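You operate a simulated robot arm through the tools that you are given. There is no shell and no other tool. Be economical: measure what you need, move in short steps, check, and stop when the job is done.

You are at the controls of a simulated robot arm. One attempt, no reset.

Task
Pack both label rolls in the small box, then fold its flaps down.
Fine: the beige and the white roll lie flat, side by side.

It is judged by the outcome, as a careful person would: the job done as asked, and still so three seconds after it is handed in. It fails if anything else is knocked over, pushed out of place, dropped, spilled or broken. Flat cloth is picked up by pressing the open fingertips on it (5 to 10 N) and closing them slowly along it; thin cloth reads only 2 to 8 mm in the jaws.

Robot
A 6-joint arm with a two-finger parallel gripper, fixed in place. Base frame: the origin is at the foot of the arm, x ahead of it, y to its left, z up. Lengths are in m, angles in degrees, forces in N, time in s.
With the tool pointing down near the work surface it reaches from about 0.14 to 0.84 m from the base axis. Its first joint turns from -166.0 to 166.0 degrees. Payload 3.91 kg.
The TCP is the grasp point between the finger pads, 0.03 m short of the fingertips. In the tool frame z runs along the fingers and y along their closing line. The gripper opens to 0.11 m. The fingers are 0.02 m wide and 0.01 m thick; the gripper's body (0.048 by 0.112 m) begins 0.055 m behind the TCP.
Orientation is that of the tool frame in the base frame, as a unit quaternion [x, y, z, w]. With the fingers straight down and closing along the base's y, the tool's x points along the base's -x, its y along +y and its z along -z.

Tools
- The arm moves only by the tool drive_tool. Its arguments are lists of equal length, an entry for each row: "translation": the shift along the base's x, y, z in m, a list of three; "rot": the turn, a rotation vector about the base's x, y, z in rad, a list of three; "grip": the opening, from 0 (shut) to 1 (fully open). In form: {"translation": [[x, y, z], ...], "rot": [[rx, ry, rz], ...], "grip": [grip, ...]}. A call has 1 to 8 rows; each row shifts and turns the commanded pose from where the row before left it. A row lasts 0.2 s, in which the tool goes at most 0.05 m and 8.6 degrees; a call with a longer step from one row to the next is refused whole, and so is a gripper value outside its range. A pose out of reach is approached as far as the arm can. The call stops where the force on the tool passes 90 N (or 10 N more than at its start, if that is more) or the arm is blocked; 0.2 s more then pass. The fingers move at their own pace (about 0.108 m/s each) and stop on an object; they squeeze with about 41 N. The grip force told is the motor's: it shows also when the fingers shut on nothing. Time passes only in rows, and 0.2 s behind the last, so rows that do not move let the fingers close. It gives the time, the measured TCP pose, the force on the tool (base axes), the opening and the grip force at its end, in the units of the frame above (readings bear some noise), with the torque about the TCP (base axes, N m) and any sound that the robot's microphone picked up.
- Cameras (640 x 400 px; columns grow to the right, rows downward): "scene" is fixed at [0.0508, -0.6481, 1.5105]; the picture's right is [0.56, -0.83, 0.00], its down [-0.67, -0.45, -0.59] and it looks along [0.49, 0.33, -0.81] (base axes); focal length 348 px, centre (320, 200). "wrist" rides on the gripper at [0.077, 0.007, -0.114] in the tool frame; the picture's right is [-0.09, 1.00, 0.00], its down [-0.80, -0.07, -0.59] and it looks along [-0.59, -0.05, 0.80] (tool axes); focal length 270 px, centre (320, 200). There is no depth. A picture from a camera that has moved, and an enlarged one, comes with that camera's place and axes in the base frame and with its lens.
- camera(camera): a new picture of that camera. The clock stands still meanwhile.
- move_column(by): slides the trunk up (or, below 0, down) by that many m; the arm rides with it, the base frame stays. It gives what a move gives, with no picture.
- inspect(camera, box): a new picture of the part [left, top, right, bottom] of that camera's present view, enlarged. The clock stands still meanwhile.
- hand_in(): hands the job in; it is judged then, once.

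Work in short steps. Places have to be worked out from the pictures, the camera data and where the tool is seen: move nearer, look again, correct. Check each grasp and each placing, and mend what went wrong. You have 120 turns and 68 pictures in all, those below and enlarged ones among them. Open the gripper and draw the arm clear of the work before you hand the job in, unless the task says otherwise; then end with one line.

The tools are called after "Call:" by a JSON object that holds its "api" and its "payload". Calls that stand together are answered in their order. drive_tool: Moves the arm, as the interface text tells. Its arguments: {"type":"object","properties":{"translation":{"type":"array","items":{"type":"array","items":{"type":"number"}}},"rot":{"type":"array","items":{"type":"array","items":{"type":"number"}}},"grip":{"type":"array","items":{"type":"number"}}},"required":["translation","rot","grip"]} The other tools are called the same way: move_column (by) slides the trunk up or down; camera (camera) takes a picture; inspect (camera, box) takes an enlarged picture of a part of a camera's view; hand_in () hands the job in.

At the start:

```text
time: 0.0
ee_pos: [0.2216, -0.3832, 1.1673]
orientation: [0.0, 1.0, 0.0, -0.001]
contact_force: [-0.7, -0.1, -0.7]
wrist_torque: [0.01, 0.02, 0.0]
opening: 0.1096
finger_force: 0.0
trunk travel left (down, up): [-0.45, 0.09]
```

scene: 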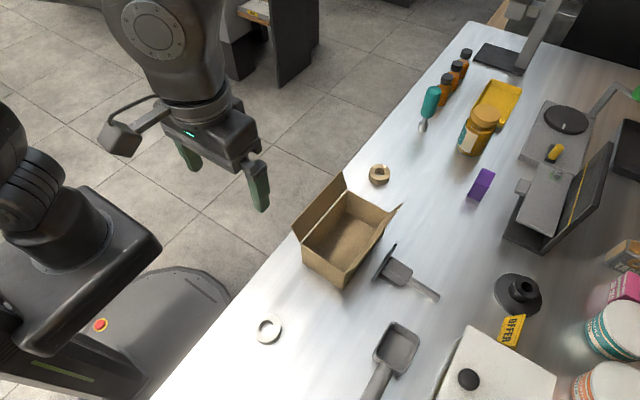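
wrist: 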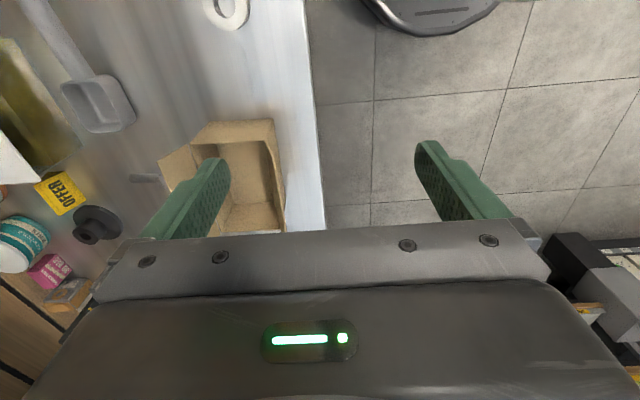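

I'll enlarge the box area in the scene view to see the flaps and both rolls.

Call:
{"api": "inspect", "payload": {"camera": "scene", "box": [220, 140, 460, 290]}}

Call:
{"api": "inspect", "payload": {"camera": "scene", "box": [220, 250, 460, 400]}}

```text
2.67 times, centred on (340, 215) of scene
camera zoom: at [0.0508, -0.6481, 1.5105], right [0.56, -0.83, 0.0], down [-0.67, -0.45, -0.59], along [0.49, 0.33, -0.81], focal length 928 px, centre (267, 160)
```

zoom: 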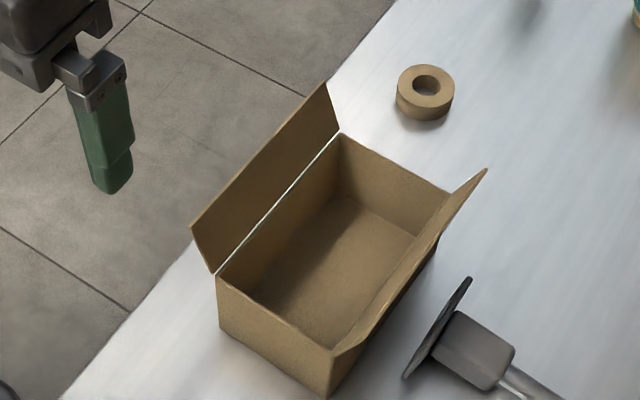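

```text
2.67 times, centred on (340, 325) of scene
camera zoom: at [0.0508, -0.6481, 1.5105], right [0.56, -0.83, 0.0], down [-0.67, -0.45, -0.59], along [0.49, 0.33, -0.81], focal length 928 px, centre (267, -133)
```

zoom: 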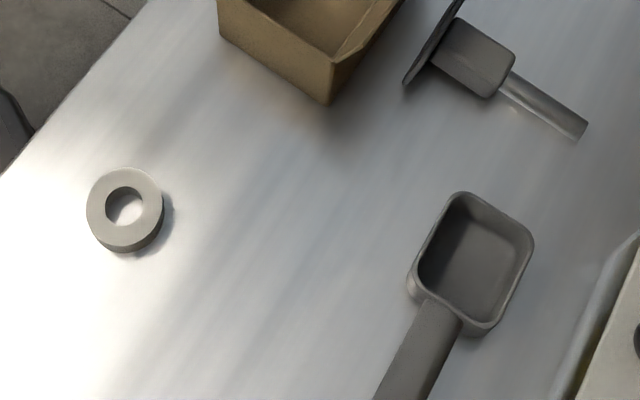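

Triangulating from the two pictures: the box spans about x 0.28–0.43, y -0.45 to -0.55, with its rim at z≈0.97 and its two flaps on the long sides. The white roll is near (0.14,-0.48) and the beige near (0.55,-0.47), both about 5 cm across. I'll move above the beige roll at the current height while turning the jaws toward closing along x.

Call:
{"api": "drive_tool", "payload": {"translation": [[0.04, -0.011, 0], [0.04, -0.011, 0], [0.04, -0.011, 0], [0.04, -0.011, 0], [0.04, -0.011, 0], [0.04, -0.011, 0], [0.04, -0.011, 0], [0.04, -0.011, 0]], "rot": [[0, 0, -0.1428], [0, 0, -0.1428], [0, 0, -0.1428], [0, 0, -0.1428], [0, 0, -0.1428], [0, 0, -0.1428], [0, 0, -0.1428], [0, 0, -0.1428]], "grip": [1, 1, 1, 1, 1, 1, 1, 1]}}

Call:
{"api": "drive_tool", "payload": {"translation": [[0.004, 0, -0.03], [0.004, 0, -0.03], [0, 0, -0.03], [0, 0, 0]], "rot": [[0, 0, -0.1428], [0, 0, -0.1428], [0, 0, -0.1428], [0, 0, 0]], "grip": [1, 1, 1, 1]}}

Call:
{"api": "camera", "payload": {"camera": "wrist"}}

Call:
{"api": "camera", "payload": {"camera": "scene"}}

```text
time: 1.8
ee_pos: [0.544, -0.4738, 1.1689]
orientation: [0.542, 0.84, -0.001, -0.001]
contact_force: [0.5, -0.1, -0.2]
wrist_torque: [0.04, -0.01, 0.03]
opening: 0.1099
finger_force: 0.1
trunk travel left (down, up): [-0.45, 0.09]
```

```text
time: 2.8
ee_pos: [0.5505, -0.4712, 1.0782]
orientation: [0.708, 0.707, 0.0, 0.0]
contact_force: [-0.3, -0.3, -0.2]
wrist_torque: [-0.02, -0.01, 0.01]
opening: 0.1101
finger_force: 0.1
trunk travel left (down, up): [-0.45, 0.09]
```

```text
63 pictures are left
camera wrist: at [0.5575, -0.3932, 1.1931], right [1.0, -0.09, 0.0], down [-0.07, -0.8, 0.59], along [-0.05, -0.59, -0.8], focal length 270 px, centre (320, 200)
```

wrist: 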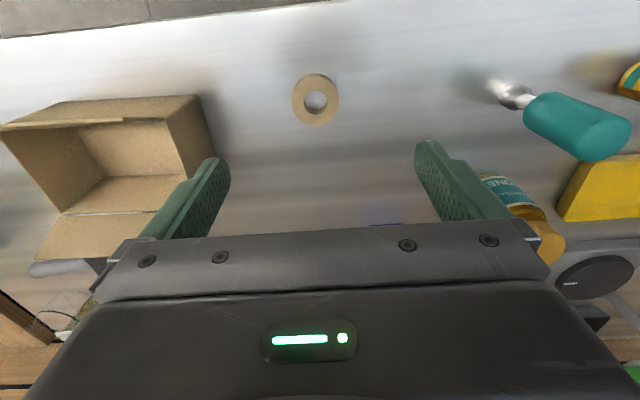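

```text
62 pictures are left
```

scene: 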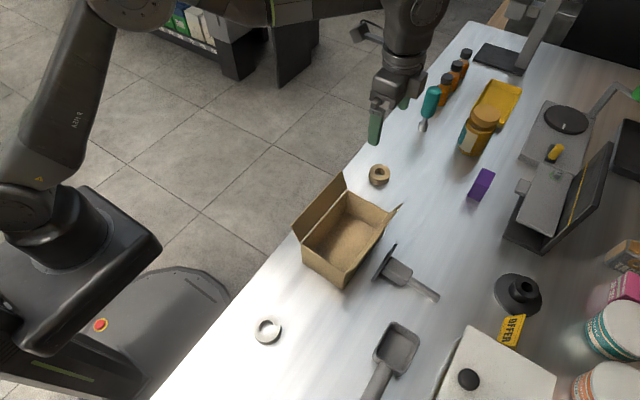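

Both views agree: the beige roll's top is at about (0.546,-0.474,0.913), so the table is near z 0.895. I'll descend with open jaws around it.

Call:
{"api": "drive_tool", "payload": {"translation": [[-0.002, -0.001, -0.04], [-0.002, -0.002, -0.04], [0, 0, -0.04], [0, 0, -0.012], [0, 0, -0.01], [0, 0, 0]], "rot": [[0, 0, 0], [0, 0, 0], [0, 0, 0], [0, 0, 0], [0, 0, 0], [0, 0, 0]], "grip": [1, 1, 1, 1, 1, 1]}}

Call:
{"api": "camera", "payload": {"camera": "wrist"}}

Call:
{"api": "inspect", "payload": {"camera": "scene", "box": [320, 110, 440, 185]}}

```text
time: 4.2
ee_pos: [0.5445, -0.4746, 0.9332]
orientation: [0.707, 0.707, 0.0, -0.001]
contact_force: [0.5, 0.0, 0.7]
wrist_torque: [-0.01, -0.01, -0.04]
opening: 0.1101
finger_force: 0.2
trunk travel left (down, up): [-0.45, 0.09]
```

```text
61 pictures are left
camera wrist: at [0.5519, -0.3966, 1.0484], right [1.0, -0.09, 0.0], down [-0.07, -0.8, 0.59], along [-0.05, -0.59, -0.8], focal length 270 px, centre (320, 200)
```

wrist: 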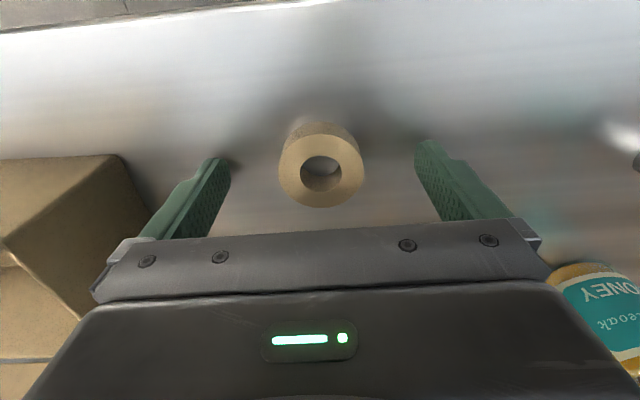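

```text
5.33 times, centred on (380, 148) of scene
camera zoom: at [0.0508, -0.6481, 1.5105], right [0.56, -0.83, 0.0], down [-0.67, -0.45, -0.59], along [0.49, 0.33, -0.81], focal length 1855 px, centre (0, 480)
```

zoom: 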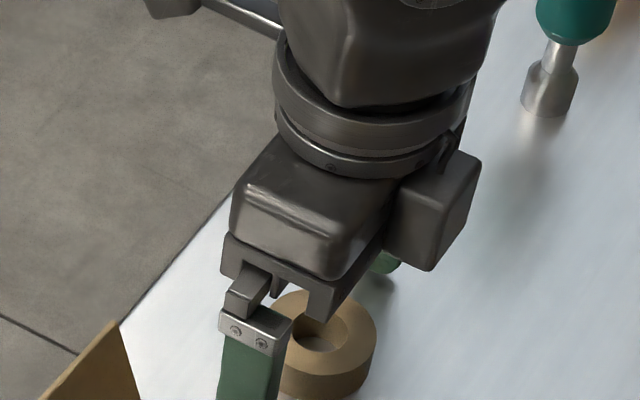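

The roll is centred between the fingers. I'll lower 4 mm more and close.

Call:
{"api": "drive_tool", "payload": {"translation": [[0.001, 0, -0.004], [0, 0, 0], [0, 0, 0], [0, 0, 0], [0, 0, 0]], "rot": [[0, 0, 0], [0, 0, 0], [0, 0, 0], [0, 0, 0], [0, 0, 0]], "grip": [1, 0.7, 0.4, 0.35, 0.35]}}

Call:
{"api": "camera", "payload": {"camera": "wrist"}}

```text
time: 5.4
ee_pos: [0.5469, -0.4745, 0.9297]
orientation: [0.707, 0.707, 0.0, 0.0]
contact_force: [0.2, -0.7, 0.5]
wrist_torque: [0.02, -0.04, -0.01]
opening: 0.0463
finger_force: 40.9
trunk travel left (down, up): [-0.45, 0.09]
```

```text
59 pictures are left
camera wrist: at [0.553, -0.3963, 1.0447], right [1.0, -0.09, 0.0], down [-0.07, -0.8, 0.59], along [-0.05, -0.59, -0.8], focal length 270 px, centre (320, 200)
```

wrist: 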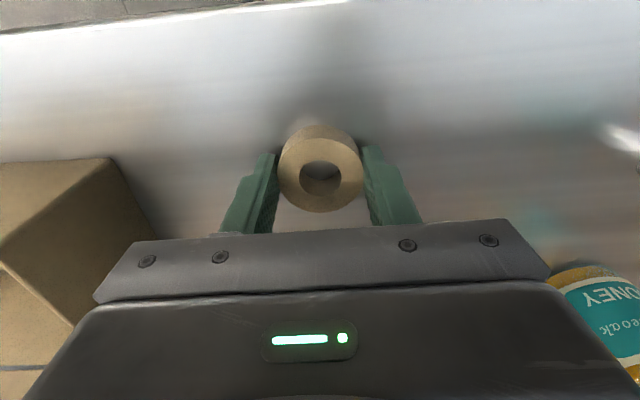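

The roll is held at 46 mm. I'll lift it and move over the near side of the box to measure the box.

Call:
{"api": "drive_tool", "payload": {"translation": [[0, 0, 0.03], [0, 0, 0.045], [0, 0, 0.045], [-0.02, 0, 0.045], [-0.04, 0, 0.015], [-0.04, 0, 0], [0, 0, 0]], "rot": [[0, 0, 0], [0, 0, 0], [0, 0, 0], [0, 0, 0], [0, 0, 0], [0, 0, 0], [0, 0, 0]], "grip": [0.35, 0.35, 0.35, 0.35, 0.35, 0.35, 0.35]}}

Call:
{"api": "camera", "payload": {"camera": "wrist"}}

```text
time: 7.0
ee_pos: [0.447, -0.4717, 1.1125]
orientation: [0.707, 0.707, 0.0, 0.0]
contact_force: [-0.3, -1.0, 0.5]
wrist_torque: [0.01, -0.01, -0.02]
opening: 0.0387
finger_force: 0.0
trunk travel left (down, up): [-0.45, 0.09]
```

```text
58 pictures are left
camera wrist: at [0.453, -0.3945, 1.2261], right [1.0, -0.09, 0.0], down [-0.07, -0.8, 0.59], along [-0.05, -0.59, -0.8], focal length 270 px, centre (320, 200)
```

wrist: 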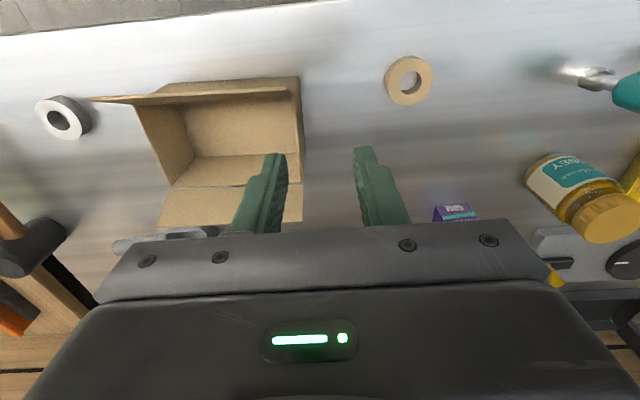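

The roll slipped out and is still at about (0.544,-0.473), upright on the table. My grasp was probably too shallow, and I had also limited the closing. I'll go back and grip lower with a full squeeze.

Call:
{"api": "drive_tool", "payload": {"translation": [[0.04, 0, 0], [0.04, -0.001, 0], [0.0175, 0, -0.04], [0, 0, -0.045], [0, 0, -0.045], [0, 0, -0.045], [0, 0, -0.011], [0, 0, 0]], "rot": [[0, 0, 0], [0, 0, 0], [0, 0, 0], [0, 0, 0], [0, 0, 0], [0, 0, 0], [0, 0, 0], [0, 0, 0]], "grip": [1, 1, 1, 1, 1, 1, 1, 1]}}

Call:
{"api": "camera", "payload": {"camera": "wrist"}}

```text
time: 8.8
ee_pos: [0.5425, -0.475, 0.9295]
orientation: [0.706, 0.708, -0.001, 0.005]
contact_force: [3.4, -6.9, 32.9]
wrist_torque: [0.11, 1.79, 0.4]
opening: 0.1083
finger_force: 0.1
trunk travel left (down, up): [-0.45, 0.09]
```

```text
57 pictures are left
camera wrist: at [0.5489, -0.3971, 1.0445], right [1.0, -0.09, 0.01], down [-0.07, -0.8, 0.6], along [-0.05, -0.6, -0.8], focal length 270 px, centre (320, 200)
```

wrist: 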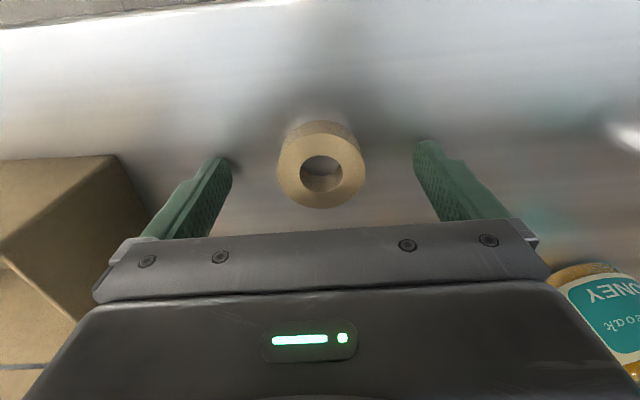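

The 33 N reading says the fingertips are on the table at TCP z≈0.93, so the table is at about 0.90. I'll back off slightly, close fully, and lift slowly with a check.

Call:
{"api": "drive_tool", "payload": {"translation": [[0.0025, 0.001, 0.004], [0, 0, 0], [0, 0, 0], [0, 0, 0], [0, 0, 0], [0, 0, 0]], "rot": [[0, 0, 0], [0, 0, 0], [0, 0, 0], [0, 0, 0], [0, 0, 0], [0, 0, 0]], "grip": [1, 0.8, 0.5, 0.2, 0, 0]}}

Call:
{"api": "drive_tool", "payload": {"translation": [[0, 0, 0.005], [0, 0, 0.01], [0, 0, 0.01], [0, 0, 0]], "rot": [[0, 0, 0], [0, 0, 0], [0, 0, 0], [0, 0, 0]], "grip": [0, 0, 0, 0]}}

Call:
{"api": "camera", "payload": {"camera": "wrist"}}

```text
time: 10.2
ee_pos: [0.5443, -0.4731, 0.9295]
orientation: [0.708, 0.707, 0.0, 0.001]
contact_force: [-5.3, 7.2, 14.1]
wrist_torque: [0.08, 0.55, -0.26]
opening: 0.0461
finger_force: 41.1
trunk travel left (down, up): [-0.45, 0.09]
```

```text
time: 11.2
ee_pos: [0.546, -0.4769, 0.9535]
orientation: [0.708, 0.707, 0.0, 0.0]
contact_force: [0.2, -0.2, -0.5]
wrist_torque: [0.03, -0.04, -0.03]
opening: 0.046
finger_force: 40.6
trunk travel left (down, up): [-0.45, 0.09]
```

```text
56 pictures are left
camera wrist: at [0.5533, -0.3986, 1.0692], right [1.0, -0.09, 0.0], down [-0.07, -0.8, 0.59], along [-0.05, -0.59, -0.8], focal length 270 px, centre (320, 200)
```

wrist: 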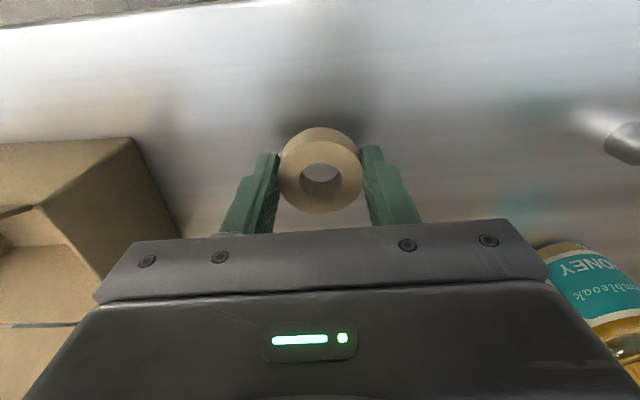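

The roll is held at 46 mm and off the table. I'll lift it to 1.10, carry it toward the box, and look again.

Call:
{"api": "drive_tool", "payload": {"translation": [[0, 0, 0.02], [0, 0, 0.03], [0, 0, 0.03], [-0.01, 0, 0.03], [-0.03, 0.01, 0.03], [-0.035, 0.01, 0.01], [-0.035, 0.01, 0], [-0.035, 0.01, 0]], "rot": [[0, 0, 0], [0, 0, 0], [0, 0, 0], [0, 0, 0], [0, 0, 0], [0, 0, 0], [0, 0, 0], [0, 0, 0]], "grip": [0, 0, 0, 0, 0, 0, 0, 0]}}

Call:
{"api": "camera", "payload": {"camera": "wrist"}}

Call:
{"api": "inspect", "payload": {"camera": "scene", "box": [270, 150, 430, 300]}}

```text
time: 13.0
ee_pos: [0.3969, -0.4339, 1.1059]
orientation: [0.707, 0.707, 0.0, 0.0]
contact_force: [0.2, -0.6, 0.7]
wrist_torque: [-0.05, -0.02, 0.0]
opening: 0.0458
finger_force: 41.0
trunk travel left (down, up): [-0.45, 0.09]
```

```text
55 pictures are left
camera wrist: at [0.403, -0.3565, 1.2211], right [1.0, -0.09, 0.0], down [-0.07, -0.8, 0.59], along [-0.05, -0.59, -0.8], focal length 270 px, centre (320, 200)
```

wrist: 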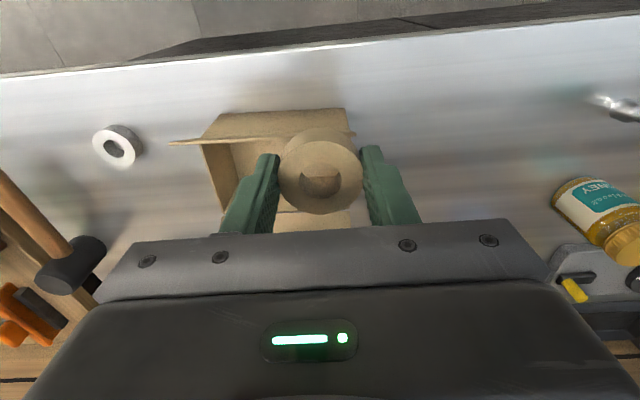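

```text
2.67 times, centred on (350, 225) of scene
camera zoom: at [0.0508, -0.6481, 1.5105], right [0.56, -0.83, 0.0], down [-0.67, -0.45, -0.59], along [0.49, 0.33, -0.81], focal length 928 px, centre (240, 133)
```

zoom: 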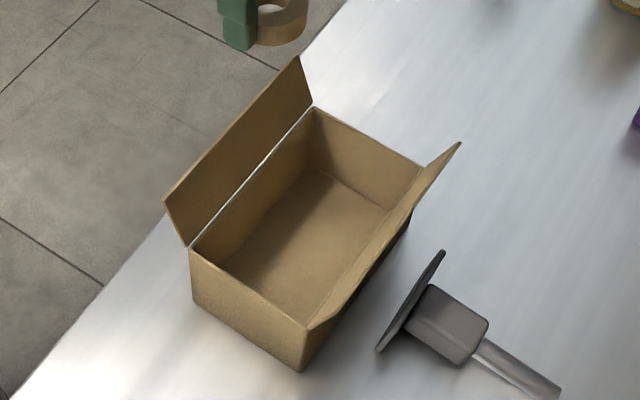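

From both views, the table is at z 0.90 and the box spans x 0.277–0.423 and y -0.455 to -0.55. Its rim is at about 0.975, and the flaps lean outward to z≈1.02 at y -0.44 and -0.57. I'll carry the roll over the +x half and lower it partway.

Call:
{"api": "drive_tool", "payload": {"translation": [[-0.006, -0.023, 0], [-0.006, -0.023, 0], [-0.005, -0.022, 0], [0, 0, -0.03], [0, 0, -0.03], [0, 0, -0.03], [0, 0, 0]], "rot": [[0, 0, 0], [0, 0, 0], [0, 0, 0], [0, 0, 0], [0, 0, 0], [0, 0, 0], [0, 0, 0]], "grip": [0, 0, 0, 0, 0, 0, 0]}}

Call:
{"api": "camera", "payload": {"camera": "wrist"}}

Call:
{"api": "inspect", "payload": {"camera": "scene", "box": [270, 150, 430, 300]}}

```text
time: 14.6
ee_pos: [0.3849, -0.5013, 1.0139]
orientation: [0.707, 0.707, 0.0, 0.0]
contact_force: [-0.1, 0.7, -0.7]
wrist_torque: [0.0, -0.02, 0.01]
opening: 0.0458
finger_force: 40.8
trunk travel left (down, up): [-0.45, 0.09]
```

```text
53 pictures are left
camera wrist: at [0.3912, -0.4242, 1.1283], right [1.0, -0.09, 0.0], down [-0.07, -0.8, 0.59], along [-0.05, -0.59, -0.8], focal length 270 px, centre (320, 200)
```

wrist: 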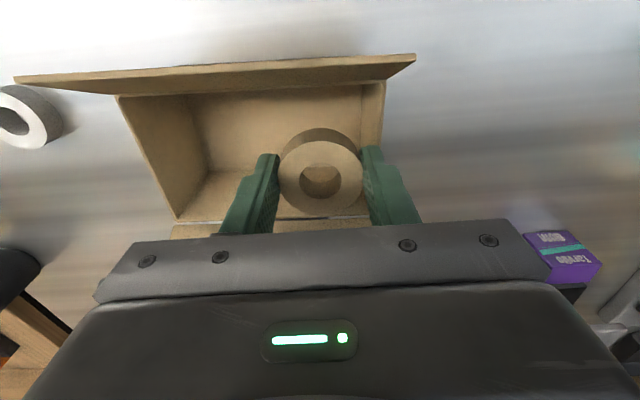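

```text
2.67 times, centred on (350, 225) of scene
camera zoom: at [0.0508, -0.6481, 1.5105], right [0.56, -0.83, 0.0], down [-0.67, -0.45, -0.59], along [0.49, 0.33, -0.81], focal length 928 px, centre (240, 133)
```

zoom: 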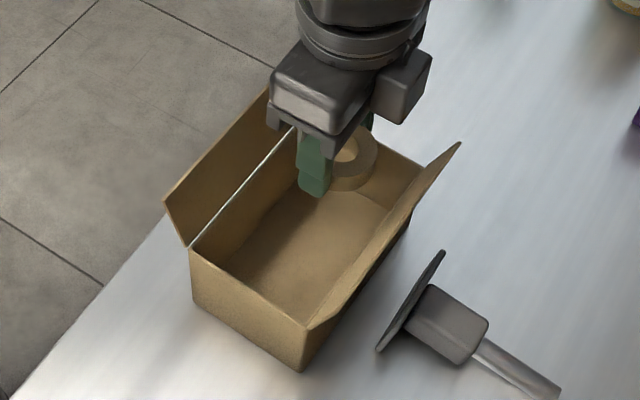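

The roll is inside the flaps and needs a few mm toward -x to clear the end wall. I'll lower it close to the floor of the box.

Call:
{"api": "drive_tool", "payload": {"translation": [[-0.006, 0, 0], [0, 0, -0.02], [0, 0, -0.02], [0, 0, -0.02], [0, 0, -0.008], [0, 0, 0]], "rot": [[0, 0, 0], [0, 0, 0], [0, 0, 0], [0, 0, 0], [0, 0, 0], [0, 0, 0]], "grip": [0, 0, 0, 0, 0, 0]}}

Call:
{"api": "camera", "payload": {"camera": "wrist"}}

Call:
{"api": "inspect", "payload": {"camera": "scene", "box": [270, 150, 430, 300]}}

```text
time: 16.0
ee_pos: [0.379, -0.504, 0.9467]
orientation: [0.708, 0.706, 0.0, -0.001]
contact_force: [0.5, -0.3, -0.9]
wrist_torque: [0.0, 0.0, 0.02]
opening: 0.0457
finger_force: 40.9
trunk travel left (down, up): [-0.45, 0.09]
```

```text
51 pictures are left
camera wrist: at [0.3862, -0.426, 1.0614], right [1.0, -0.09, 0.0], down [-0.07, -0.8, 0.59], along [-0.05, -0.59, -0.8], focal length 270 px, centre (320, 200)
```

wrist: 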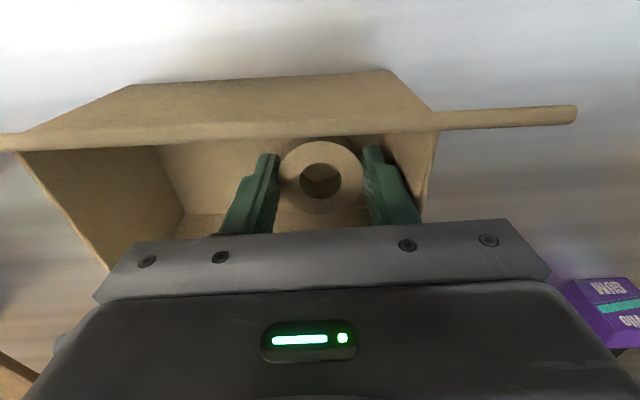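

```text
2.67 times, centred on (350, 225) of scene
camera zoom: at [0.0508, -0.6481, 1.5105], right [0.56, -0.83, 0.0], down [-0.67, -0.45, -0.59], along [0.49, 0.33, -0.81], focal length 928 px, centre (240, 133)
```

zoom: 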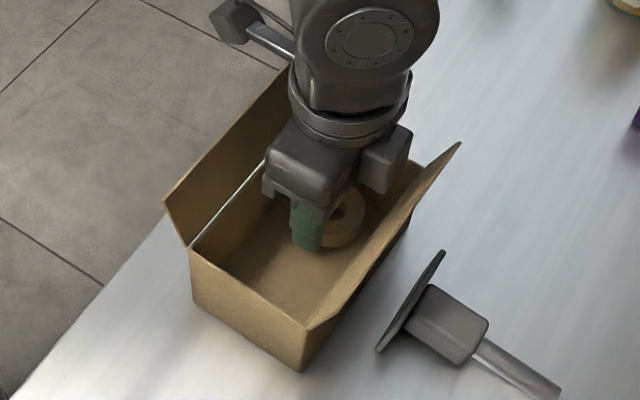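

No contact so far. I'll go 6 mm lower and open just a little to set the roll down.

Call:
{"api": "drive_tool", "payload": {"translation": [[0, 0, -0.006], [0, 0, 0], [0, 0, 0], [0, 0, 0]], "rot": [[0, 0, 0], [0, 0, 0], [0, 0, 0], [0, 0, 0]], "grip": [0, 0.46, 0.5, 0.5]}}

Call:
{"api": "drive_tool", "payload": {"translation": [[0, 0, 0.02], [0, 0, 0.03], [-0.01, 0, 0.03], [-0.02, 0, 0], [0, 0, 0]], "rot": [[0, 0, 0], [0, 0, 0], [0, 0, 0], [0, 0, 0], [0, 0, 0]], "grip": [0.5, 0.5, 0.5, 0, 0]}}

Call:
{"api": "camera", "payload": {"camera": "wrist"}}

Call:
{"api": "inspect", "payload": {"camera": "scene", "box": [270, 150, 430, 300]}}

```text
time: 17.0
ee_pos: [0.3796, -0.504, 0.9407]
orientation: [0.707, 0.707, 0.0, -0.001]
contact_force: [0.8, -0.2, 0.3]
wrist_torque: [-0.01, 0.01, -0.01]
opening: 0.0549
finger_force: 0.1
trunk travel left (down, up): [-0.45, 0.09]
```

```text
time: 18.2
ee_pos: [0.3498, -0.5038, 1.0202]
orientation: [0.707, 0.707, 0.0, 0.0]
contact_force: [0.7, 0.0, -0.4]
wrist_torque: [0.02, 0.03, 0.03]
opening: 0.0
finger_force: 37.1
trunk travel left (down, up): [-0.45, 0.09]
```

```text
49 pictures are left
camera wrist: at [0.3562, -0.425, 1.1351], right [1.0, -0.09, 0.0], down [-0.07, -0.8, 0.59], along [-0.05, -0.59, -0.8], focal length 270 px, centre (320, 200)
```

wrist: 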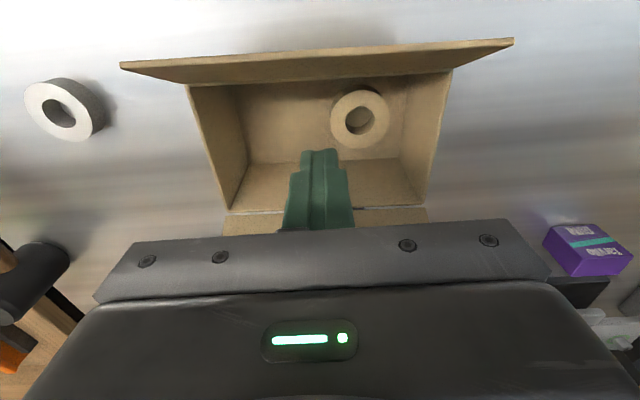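

```text
2.67 times, centred on (350, 225) of scene
camera zoom: at [0.0508, -0.6481, 1.5105], right [0.56, -0.83, 0.0], down [-0.67, -0.45, -0.59], along [0.49, 0.33, -0.81], focal length 928 px, centre (240, 133)
```

zoom: 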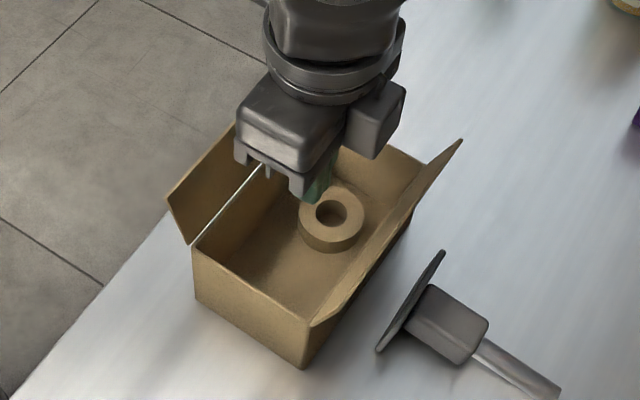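

The beige roll lies flat at about (0.382,-0.504). I'll use the shut fingertips to slide it close to the +x end wall, making room for the white roll.

Call:
{"api": "drive_tool", "payload": {"translation": [[-0.008, 0, -0.03], [0, 0, -0.03], [0, 0, -0.019], [0.007, 0, 0], [0.007, 0, 0], [0.006, 0, 0], [0, 0, 0]], "rot": [[0, 0, 0], [0, 0, 0], [0, 0, 0], [0, 0, 0], [0, 0, 0], [0, 0, 0], [0, 0, 0]], "grip": [0, 0, 0, 0, 0, 0, 0]}}

Call:
{"api": "drive_tool", "payload": {"translation": [[-0.01, 0, 0.01], [-0.02, 0, 0.04], [-0.02, 0, 0.045], [-0.04, 0.005, 0.01], [-0.04, 0.005, 0], [-0.04, 0.005, 0], [-0.02, 0.005, 0], [0, 0, 0]], "rot": [[0, 0, 0], [0, 0, 0], [0, 0, 0], [0, 0, 0], [0, 0, 0], [0, 0, 0], [0, 0, 0], [0, 0, 0]], "grip": [0, 0, 0, 1, 1, 1, 1, 1]}}

Call:
{"api": "camera", "payload": {"camera": "wrist"}}

Call:
{"api": "inspect", "payload": {"camera": "scene", "box": [230, 150, 430, 350]}}

```text
time: 19.8
ee_pos: [0.3607, -0.5023, 0.941]
orientation: [0.707, 0.707, -0.001, 0.001]
contact_force: [-1.0, 0.2, 1.0]
wrist_torque: [-0.03, 0.0, 0.01]
opening: 0.0
finger_force: 37.6
trunk travel left (down, up): [-0.45, 0.09]
```

```text
time: 21.6
ee_pos: [0.1702, -0.4849, 1.0475]
orientation: [0.708, 0.707, 0.001, 0.0]
contact_force: [0.0, 0.0, 0.1]
wrist_torque: [0.01, 0.03, 0.0]
opening: 0.11
finger_force: 0.1
trunk travel left (down, up): [-0.45, 0.09]
```

```text
47 pictures are left
camera wrist: at [0.1759, -0.4058, 1.1615], right [1.0, -0.09, 0.0], down [-0.07, -0.8, 0.59], along [-0.05, -0.59, -0.8], focal length 270 px, centre (320, 200)
```

wrist: 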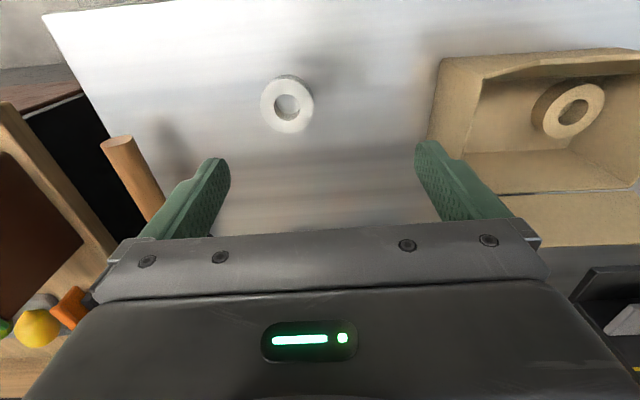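

```text
2.00 times, centred on (330, 250) of scene
camera zoom: at [0.0508, -0.6481, 1.5105], right [0.56, -0.83, 0.0], down [-0.67, -0.45, -0.59], along [0.49, 0.33, -0.81], focal length 696 px, centre (300, 100)
```

zoom: 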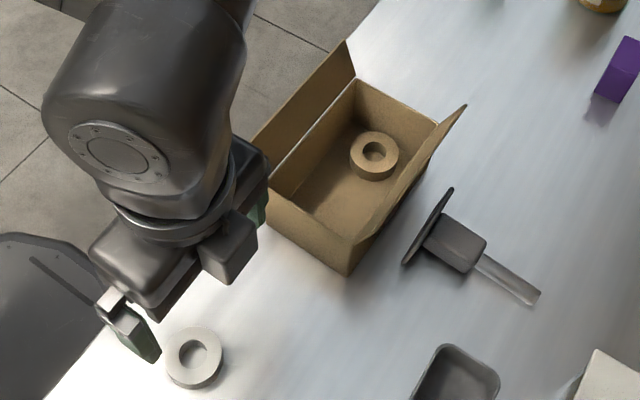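

The beige roll is near the end wall. The white roll's top centre comes out at about (0.140,-0.477), so I'll descend around it and look.

Call:
{"api": "drive_tool", "payload": {"translation": [[-0.015, 0.004, -0.02], [-0.015, 0.003, -0.03], [0, 0, -0.03], [0, 0, -0.025], [0, 0, 0]], "rot": [[0, 0, 0], [0, 0, 0], [0, 0, 0], [0, 0, 0], [0, 0, 0]], "grip": [1, 1, 1, 1, 1]}}

Call:
{"api": "camera", "payload": {"camera": "wrist"}}

```text
time: 22.8
ee_pos: [0.1408, -0.4744, 0.9389]
orientation: [0.707, 0.707, 0.0, 0.0]
contact_force: [-0.5, 0.0, 0.4]
wrist_torque: [-0.02, -0.01, 0.02]
opening: 0.1099
finger_force: 0.1
trunk travel left (down, up): [-0.45, 0.09]
```

```text
45 pictures are left
camera wrist: at [0.1489, -0.3972, 1.054], right [1.0, -0.09, 0.0], down [-0.07, -0.8, 0.59], along [-0.05, -0.59, -0.8], focal length 270 px, centre (320, 200)
```

wrist: 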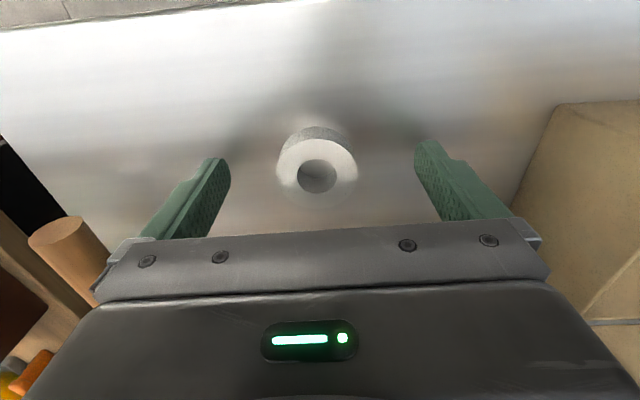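

The roll is centred to within about 3 mm. I'll lower to just above the table, close fully, and lift slowly.

Call:
{"api": "drive_tool", "payload": {"translation": [[-0.001, -0.003, -0.008], [0, 0, 0], [0, 0, 0], [0, 0, 0], [0, 0, 0], [0, 0, 0]], "rot": [[0, 0, 0], [0, 0, 0], [0, 0, 0], [0, 0, 0], [0, 0, 0], [0, 0, 0]], "grip": [1, 0.8, 0.5, 0.2, 0, 0]}}

Call:
{"api": "drive_tool", "payload": {"translation": [[0, 0, 0.005], [0, 0, 0.01], [0, 0, 0.02], [0, 0, 0.03], [0, 0, 0.04], [0, 0, 0.04], [0, 0, 0]], "rot": [[0, 0, 0], [0, 0, 0], [0, 0, 0], [0, 0, 0], [0, 0, 0], [0, 0, 0], [0, 0, 0]], "grip": [0, 0, 0, 0, 0, 0, 0]}}

Call:
{"api": "camera", "payload": {"camera": "wrist"}}

```text
time: 24.2
ee_pos: [0.1399, -0.4784, 0.9315]
orientation: [0.707, 0.707, 0.0, 0.0]
contact_force: [0.2, 0.3, 0.5]
wrist_torque: [0.03, 0.01, -0.05]
opening: 0.0461
finger_force: 41.0
trunk travel left (down, up): [-0.45, 0.09]
```

```text
time: 25.8
ee_pos: [0.1397, -0.4782, 1.0789]
orientation: [0.707, 0.707, 0.0, 0.0]
contact_force: [1.1, -0.3, -0.9]
wrist_torque: [0.01, -0.01, 0.03]
opening: 0.0459
finger_force: 41.6
trunk travel left (down, up): [-0.45, 0.09]
```

```text
44 pictures are left
camera wrist: at [0.1471, -0.4005, 1.1939], right [1.0, -0.09, 0.0], down [-0.07, -0.8, 0.59], along [-0.05, -0.59, -0.8], focal length 270 px, centre (320, 200)
```

wrist: 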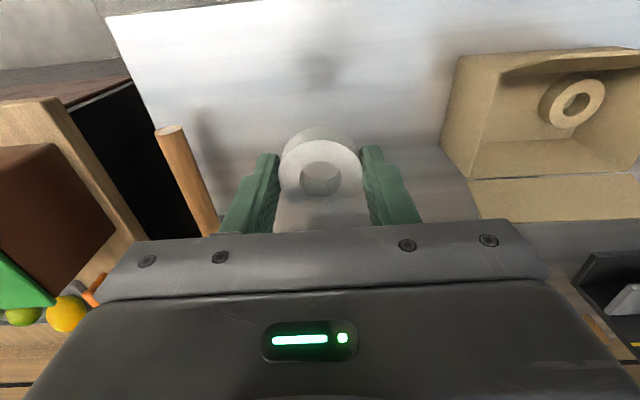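

The white roll is held. I'll carry it over the -x half of the box, aiming for x≈0.325 and y≈-0.503.

Call:
{"api": "drive_tool", "payload": {"translation": [[0.03, -0.005, 0.01], [0.04, -0.005, 0], [0.04, -0.005, 0], [0.04, -0.005, 0], [0.035, -0.005, 0], [0, 0, -0.035], [0, 0, -0.035], [0, 0, 0]], "rot": [[0, 0, 0], [0, 0, 0], [0, 0, 0], [0, 0, 0], [0, 0, 0], [0, 0, 0], [0, 0, 0], [0, 0, 0]], "grip": [0, 0, 0, 0, 0, 0, 0, 0]}}

Call:
{"api": "camera", "payload": {"camera": "wrist"}}

Call:
{"api": "inspect", "payload": {"camera": "scene", "box": [270, 150, 430, 300]}}

```text
time: 27.6
ee_pos: [0.3246, -0.5027, 1.0186]
orientation: [0.707, 0.707, 0.0, 0.0]
contact_force: [-0.4, 0.9, -0.8]
wrist_torque: [0.01, -0.01, 0.02]
opening: 0.0464
finger_force: 41.2
trunk travel left (down, up): [-0.45, 0.09]
```

```text
43 pictures are left
camera wrist: at [0.3308, -0.4253, 1.1328], right [1.0, -0.09, 0.0], down [-0.07, -0.8, 0.59], along [-0.05, -0.59, -0.8], focal length 270 px, centre (320, 200)
```

wrist: 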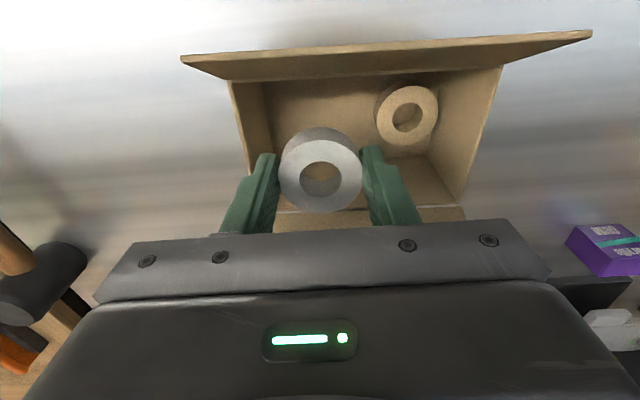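

```text
2.67 times, centred on (350, 225) of scene
camera zoom: at [0.0508, -0.6481, 1.5105], right [0.56, -0.83, 0.0], down [-0.67, -0.45, -0.59], along [0.49, 0.33, -0.81], focal length 928 px, centre (240, 133)
```

zoom: 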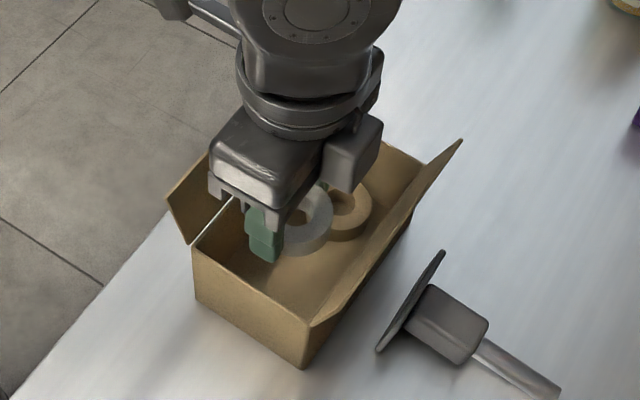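

The beige roll's near edge is at x≈0.373, so there is room. I'll lower the white roll to the floor and release it gently.

Call:
{"api": "drive_tool", "payload": {"translation": [[0, 0, -0.025], [0, 0, -0.025], [0, 0, -0.02], [0, 0, -0.008], [0, 0, 0]], "rot": [[0, 0, 0], [0, 0, 0], [0, 0, 0], [0, 0, 0], [0, 0, 0]], "grip": [0, 0, 0, 0, 0]}}

Call:
{"api": "camera", "payload": {"camera": "wrist"}}

```text
time: 28.8
ee_pos: [0.3247, -0.5051, 0.9395]
orientation: [0.707, 0.708, 0.0, 0.0]
contact_force: [0.0, 0.5, -0.6]
wrist_torque: [0.01, 0.01, 0.0]
opening: 0.0461
finger_force: 41.0
trunk travel left (down, up): [-0.45, 0.09]
```

```text
41 pictures are left
camera wrist: at [0.3308, -0.4267, 1.0556], right [1.0, -0.09, 0.0], down [-0.07, -0.8, 0.59], along [-0.05, -0.59, -0.8], focal length 270 px, centre (320, 200)
```

wrist: 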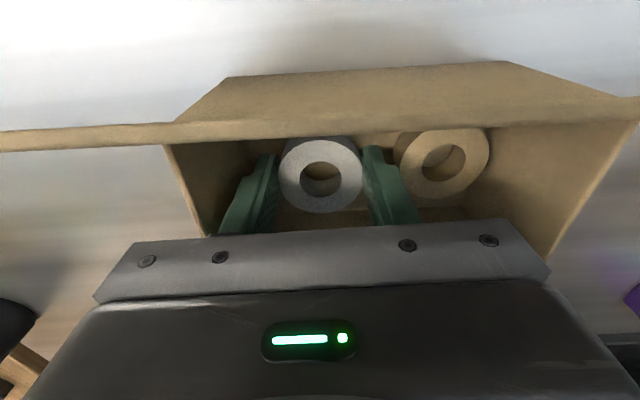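

The white roll is down beside the beige one with the fingers clear. I'll release it and rise.

Call:
{"api": "drive_tool", "payload": {"translation": [[0, 0, 0], [0, 0, 0], [0, 0, 0], [0, 0, 0.01], [0, 0, 0.03], [0, 0, 0.04], [0, 0, 0.04], [0, 0, 0.03]], "rot": [[0, 0, 0], [0, 0, 0], [0, 0, 0], [0, 0, 0], [0, 0, 0], [0, 0, 0], [0, 0, 0], [0, 0, 0]], "grip": [0.46, 0.5, 0.5, 0.5, 0.5, 0.5, 0.5, 0.5]}}

Call:
{"api": "camera", "payload": {"camera": "wrist"}}

```text
time: 30.6
ee_pos: [0.3269, -0.5076, 1.0922]
orientation: [0.707, 0.707, 0.001, 0.0]
contact_force: [0.7, -0.3, 0.2]
wrist_torque: [-0.02, 0.0, 0.04]
opening: 0.055
finger_force: 0.0
trunk travel left (down, up): [-0.45, 0.09]
```

```text
40 pictures are left
camera wrist: at [0.3335, -0.4285, 1.2065], right [1.0, -0.09, 0.0], down [-0.07, -0.8, 0.59], along [-0.05, -0.59, -0.8], focal length 270 px, centre (320, 200)
```

wrist: 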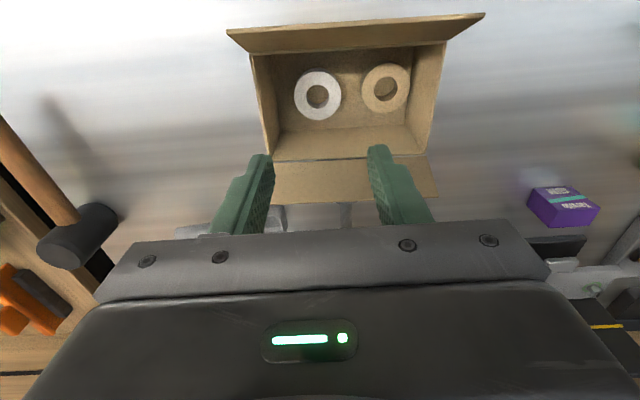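

Both rolls lie flat side by side in the box. Next is the near flap: I'll go outside it, at y≈-0.40 with the fingers spread along x, to push it inward from behind.

Call:
{"api": "drive_tool", "payload": {"translation": [[0.008, 0.035, 0], [0.008, 0.037, 0], [0.007, 0.037, 0], [0, 0, -0.03], [0, 0, -0.03], [0, 0, 0]], "rot": [[0, 0, 0], [0, 0, 0], [0, 0, 0], [0, 0, 0], [0, 0, 0], [0, 0, 0]], "grip": [0.73, 0.73, 0.73, 0.73, 0.73, 0.73]}}

Call:
{"api": "camera", "payload": {"camera": "wrist"}}

Call:
{"api": "inspect", "payload": {"camera": "scene", "box": [270, 150, 430, 300]}}

```text
time: 32.0
ee_pos: [0.348, -0.3951, 1.0287]
orientation: [0.707, 0.707, 0.001, 0.0]
contact_force: [0.4, 0.9, 0.6]
wrist_torque: [-0.01, -0.01, -0.03]
opening: 0.0803
finger_force: 0.0
trunk travel left (down, up): [-0.45, 0.09]
```

```text
39 pictures are left
camera wrist: at [0.3549, -0.3178, 1.1441], right [1.0, -0.09, 0.0], down [-0.07, -0.8, 0.59], along [-0.05, -0.59, -0.8], focal length 270 px, centre (320, 200)
```

wrist: 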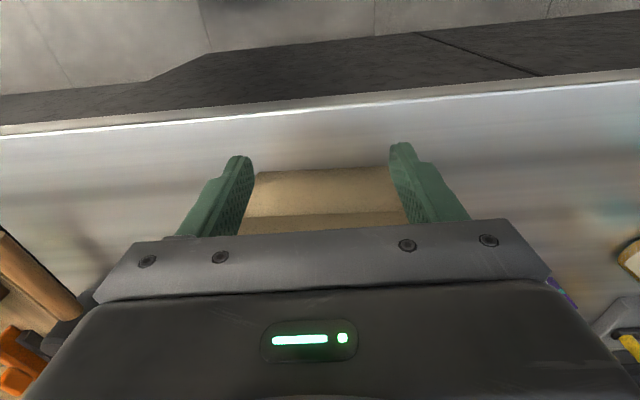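

```text
2.67 times, centred on (350, 225) of scene
camera zoom: at [0.0508, -0.6481, 1.5105], right [0.56, -0.83, 0.0], down [-0.67, -0.45, -0.59], along [0.49, 0.33, -0.81], focal length 928 px, centre (240, 133)
```

zoom: 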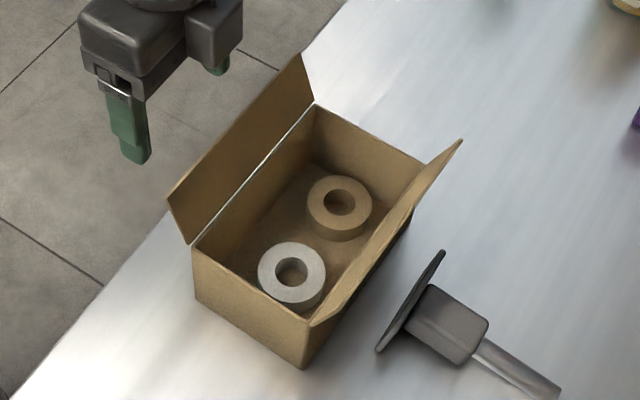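

The packing looks right: both rolls are flat. I'll push the near flap in with small steps.

Call:
{"api": "drive_tool", "payload": {"translation": [[0, -0.015, 0], [0, -0.015, 0], [0, -0.012, 0], [0, -0.01, 0], [0, -0.01, 0], [0, -0.01, 0], [0, 0, 0]], "rot": [[0, 0, 0], [0, 0, 0], [0, 0, 0], [0, 0, 0], [0, 0, 0], [0, 0, 0], [0, 0, 0]], "grip": [0.73, 0.73, 0.73, 0.73, 0.73, 0.73, 0.73]}}

Call:
{"api": "inspect", "payload": {"camera": "scene", "box": [270, 150, 430, 300]}}

```text
time: 33.6
ee_pos: [0.3482, -0.4669, 1.0299]
orientation: [0.708, 0.706, 0.0, 0.0]
contact_force: [0.3, -0.1, 0.1]
wrist_torque: [-0.03, -0.01, -0.01]
opening: 0.0807
finger_force: 0.0
trunk travel left (down, up): [-0.45, 0.09]
```

```text
2.67 times, centred on (350, 225) of scene
camera zoom: at [0.0508, -0.6481, 1.5105], right [0.56, -0.83, 0.0], down [-0.67, -0.45, -0.59], along [0.49, 0.33, -0.81], focal length 928 px, centre (240, 133)
```

zoom: 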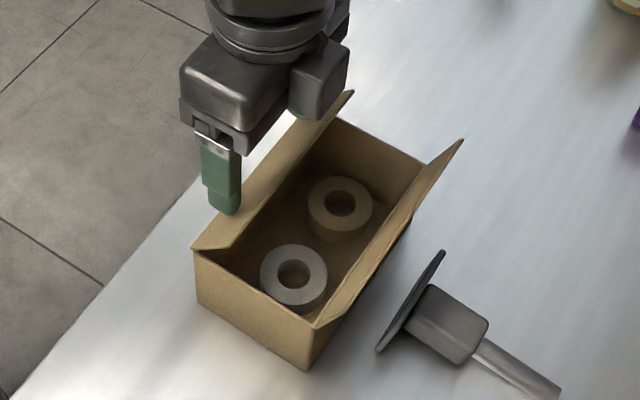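

The flap is folding in easily with no measurable force and the box stays put. I'll continue in and down until it lies flat.

Call:
{"api": "drive_tool", "payload": {"translation": [[0, -0.01, -0.003], [0, -0.006, -0.006], [0, -0.004, -0.007], [0, 0, -0.005], [0, 0, 0]], "rot": [[0, 0, 0], [0, 0, 0], [0, 0, 0], [0, 0, 0], [0, 0, 0]], "grip": [0.73, 0.73, 0.73, 0.73, 0.73]}}

Call:
{"api": "inspect", "payload": {"camera": "scene", "box": [270, 150, 430, 300]}}

```text
time: 34.8
ee_pos: [0.3488, -0.4871, 1.0103]
orientation: [0.707, 0.707, 0.001, 0.0]
contact_force: [0.1, -0.7, -0.8]
wrist_torque: [-0.02, -0.03, -0.02]
opening: 0.0805
finger_force: 0.1
trunk travel left (down, up): [-0.45, 0.09]
```

```text
2.67 times, centred on (350, 225) of scene
camera zoom: at [0.0508, -0.6481, 1.5105], right [0.56, -0.83, 0.0], down [-0.67, -0.45, -0.59], along [0.49, 0.33, -0.81], focal length 928 px, centre (240, 133)
```

zoom: 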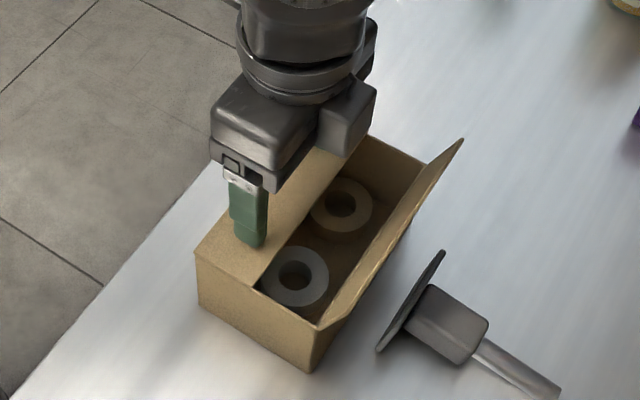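

It's almost flat. I'll nudge it 4 mm lower, then rise and see whether it stays.

Call:
{"api": "drive_tool", "payload": {"translation": [[0, 0, -0.004], [0, 0, 0], [0, 0, 0.02], [0, 0, 0.04], [0, -0.03, 0.04], [0, -0.045, 0], [0, -0.045, 0], [0, 0, 0]], "rot": [[0, 0, 0], [0, 0, 0], [0, 0, 0], [0, 0, 0], [0, 0, 0], [0, 0, 0], [0, 0, 0], [0, 0, 0]], "grip": [0.73, 0.73, 0.73, 0.73, 0.73, 0.73, 0.73, 0.73]}}

Call:
{"api": "inspect", "payload": {"camera": "scene", "box": [270, 150, 430, 300]}}

Call:
{"api": "camera", "payload": {"camera": "wrist"}}

```text
time: 36.6
ee_pos: [0.3486, -0.607, 1.1072]
orientation: [0.707, 0.707, 0.0, 0.0]
contact_force: [0.6, 0.5, 1.0]
wrist_torque: [-0.01, -0.01, 0.02]
opening: 0.0804
finger_force: 0.1
trunk travel left (down, up): [-0.45, 0.09]
```

```text
2.67 times, centred on (350, 225) of scene
camera zoom: at [0.0508, -0.6481, 1.5105], right [0.56, -0.83, 0.0], down [-0.67, -0.45, -0.59], along [0.49, 0.33, -0.81], focal length 928 px, centre (240, 133)
```

zoom: 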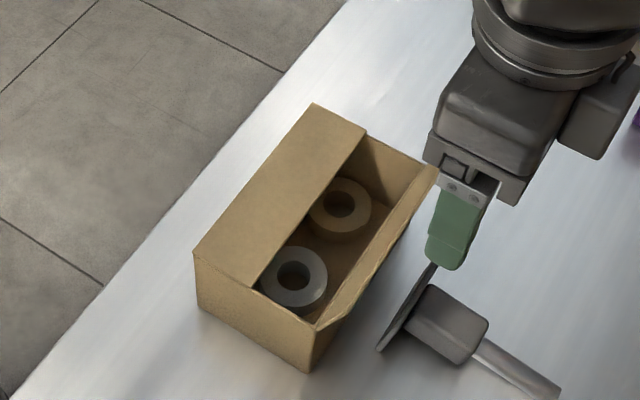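

```text
34 pictures are left
camera wrist: at [0.3553, -0.5294, 1.2218], right [1.0, -0.09, 0.0], down [-0.07, -0.8, 0.59], along [-0.05, -0.59, -0.8], focal length 270 px, centre (320, 200)
```

wrist: 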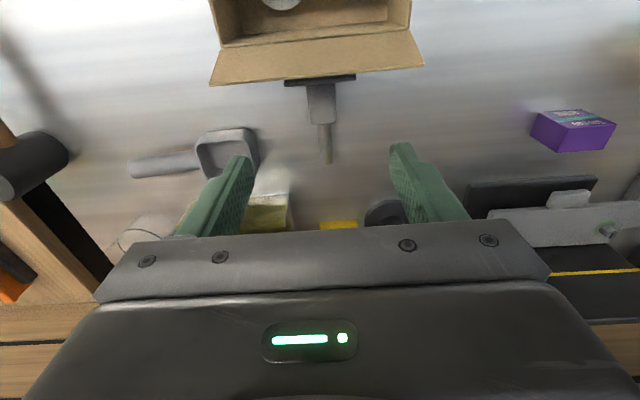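

The near flap stays flat. The far flap's free edge is at y≈-0.57 and z≈1.02, and the paddle behind it tops out near z 0.97. I'll lower behind the flap with the tips at z≈1.003, clear of the paddle.

Call:
{"api": "drive_tool", "payload": {"translation": [[0, -0.004, -0.03], [0, 0, -0.03], [0, 0, -0.014], [0, 0, 0]], "rot": [[0, 0, 0], [0, 0, 0], [0, 0, 0], [0, 0, 0]], "grip": [0.73, 0.73, 0.73, 0.73]}}

Call:
{"api": "inspect", "payload": {"camera": "scene", "box": [270, 150, 430, 300]}}

Call:
{"api": "camera", "payload": {"camera": "wrist"}}

```text
time: 37.6
ee_pos: [0.3497, -0.6092, 1.0305]
orientation: [0.707, 0.707, -0.001, 0.001]
contact_force: [0.6, -0.3, 0.1]
wrist_torque: [-0.01, 0.01, -0.02]
opening: 0.0801
finger_force: 0.0
trunk travel left (down, up): [-0.45, 0.09]
```

```text
2.67 times, centred on (350, 225) of scene
camera zoom: at [0.0508, -0.6481, 1.5105], right [0.56, -0.83, 0.0], down [-0.67, -0.45, -0.59], along [0.49, 0.33, -0.81], focal length 928 px, centre (240, 133)
```

zoom: 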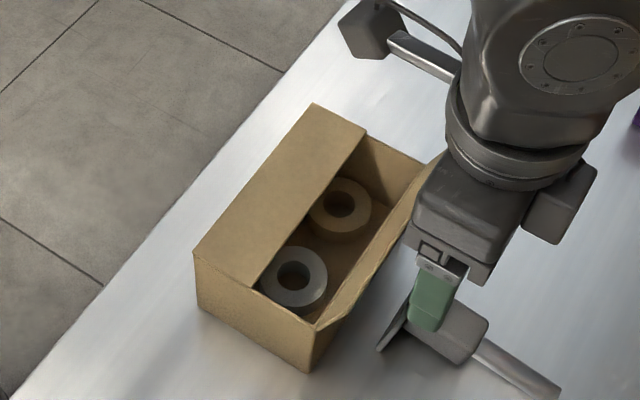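

```text
32 pictures are left
camera wrist: at [0.3559, -0.5316, 1.1455], right [1.0, -0.09, 0.0], down [-0.07, -0.8, 0.59], along [-0.05, -0.59, -0.8], focal length 270 px, centre (320, 200)
```

wrist: 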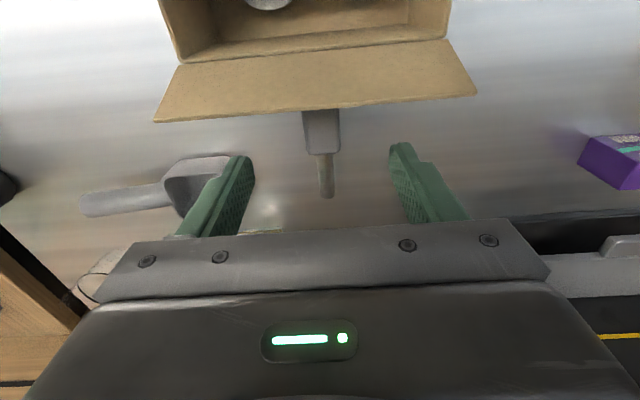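

No contact, and the fingers are behind the flap. I'll push toward +y, mirroring the first fold.

Call:
{"api": "drive_tool", "payload": {"translation": [[0, 0.015, 0], [0, 0.015, 0], [0, 0.012, 0], [0, 0.01, 0], [0, 0.01, 0], [0, 0.01, 0], [0, 0, 0]], "rot": [[0, 0, 0], [0, 0, 0], [0, 0, 0], [0, 0, 0], [0, 0, 0], [0, 0, 0], [0, 0, 0]], "grip": [0.73, 0.73, 0.73, 0.73, 0.73, 0.73, 0.73]}}

Call:
{"api": "inspect", "payload": {"camera": "scene", "box": [270, 150, 430, 300]}}

Call:
{"api": "camera", "payload": {"camera": "wrist"}}

```text
time: 39.2
ee_pos: [0.3476, -0.5379, 1.0301]
orientation: [0.707, 0.707, 0.0, 0.0]
contact_force: [-0.3, -0.1, -0.1]
wrist_torque: [0.01, 0.02, 0.0]
opening: 0.0801
finger_force: 0.0
trunk travel left (down, up): [-0.45, 0.09]
```

```text
2.67 times, centred on (350, 225) of scene
camera zoom: at [0.0508, -0.6481, 1.5105], right [0.56, -0.83, 0.0], down [-0.67, -0.45, -0.59], along [0.49, 0.33, -0.81], focal length 928 px, centre (240, 133)
```

zoom: 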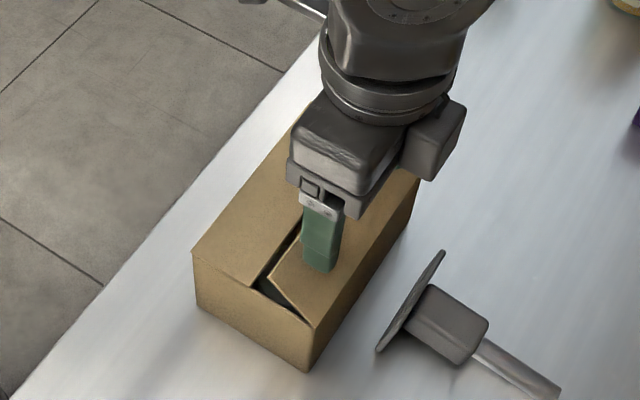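

```text
30 pictures are left
camera wrist: at [0.3542, -0.4603, 1.1458], right [1.0, -0.09, 0.0], down [-0.07, -0.8, 0.59], along [-0.05, -0.59, -0.8], focal length 270 px, centre (320, 200)
```

wrist: 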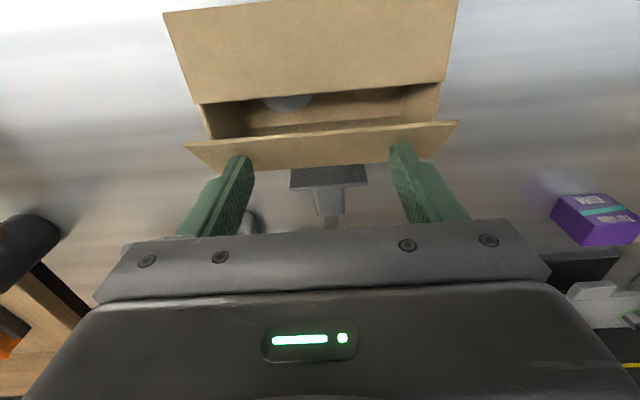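

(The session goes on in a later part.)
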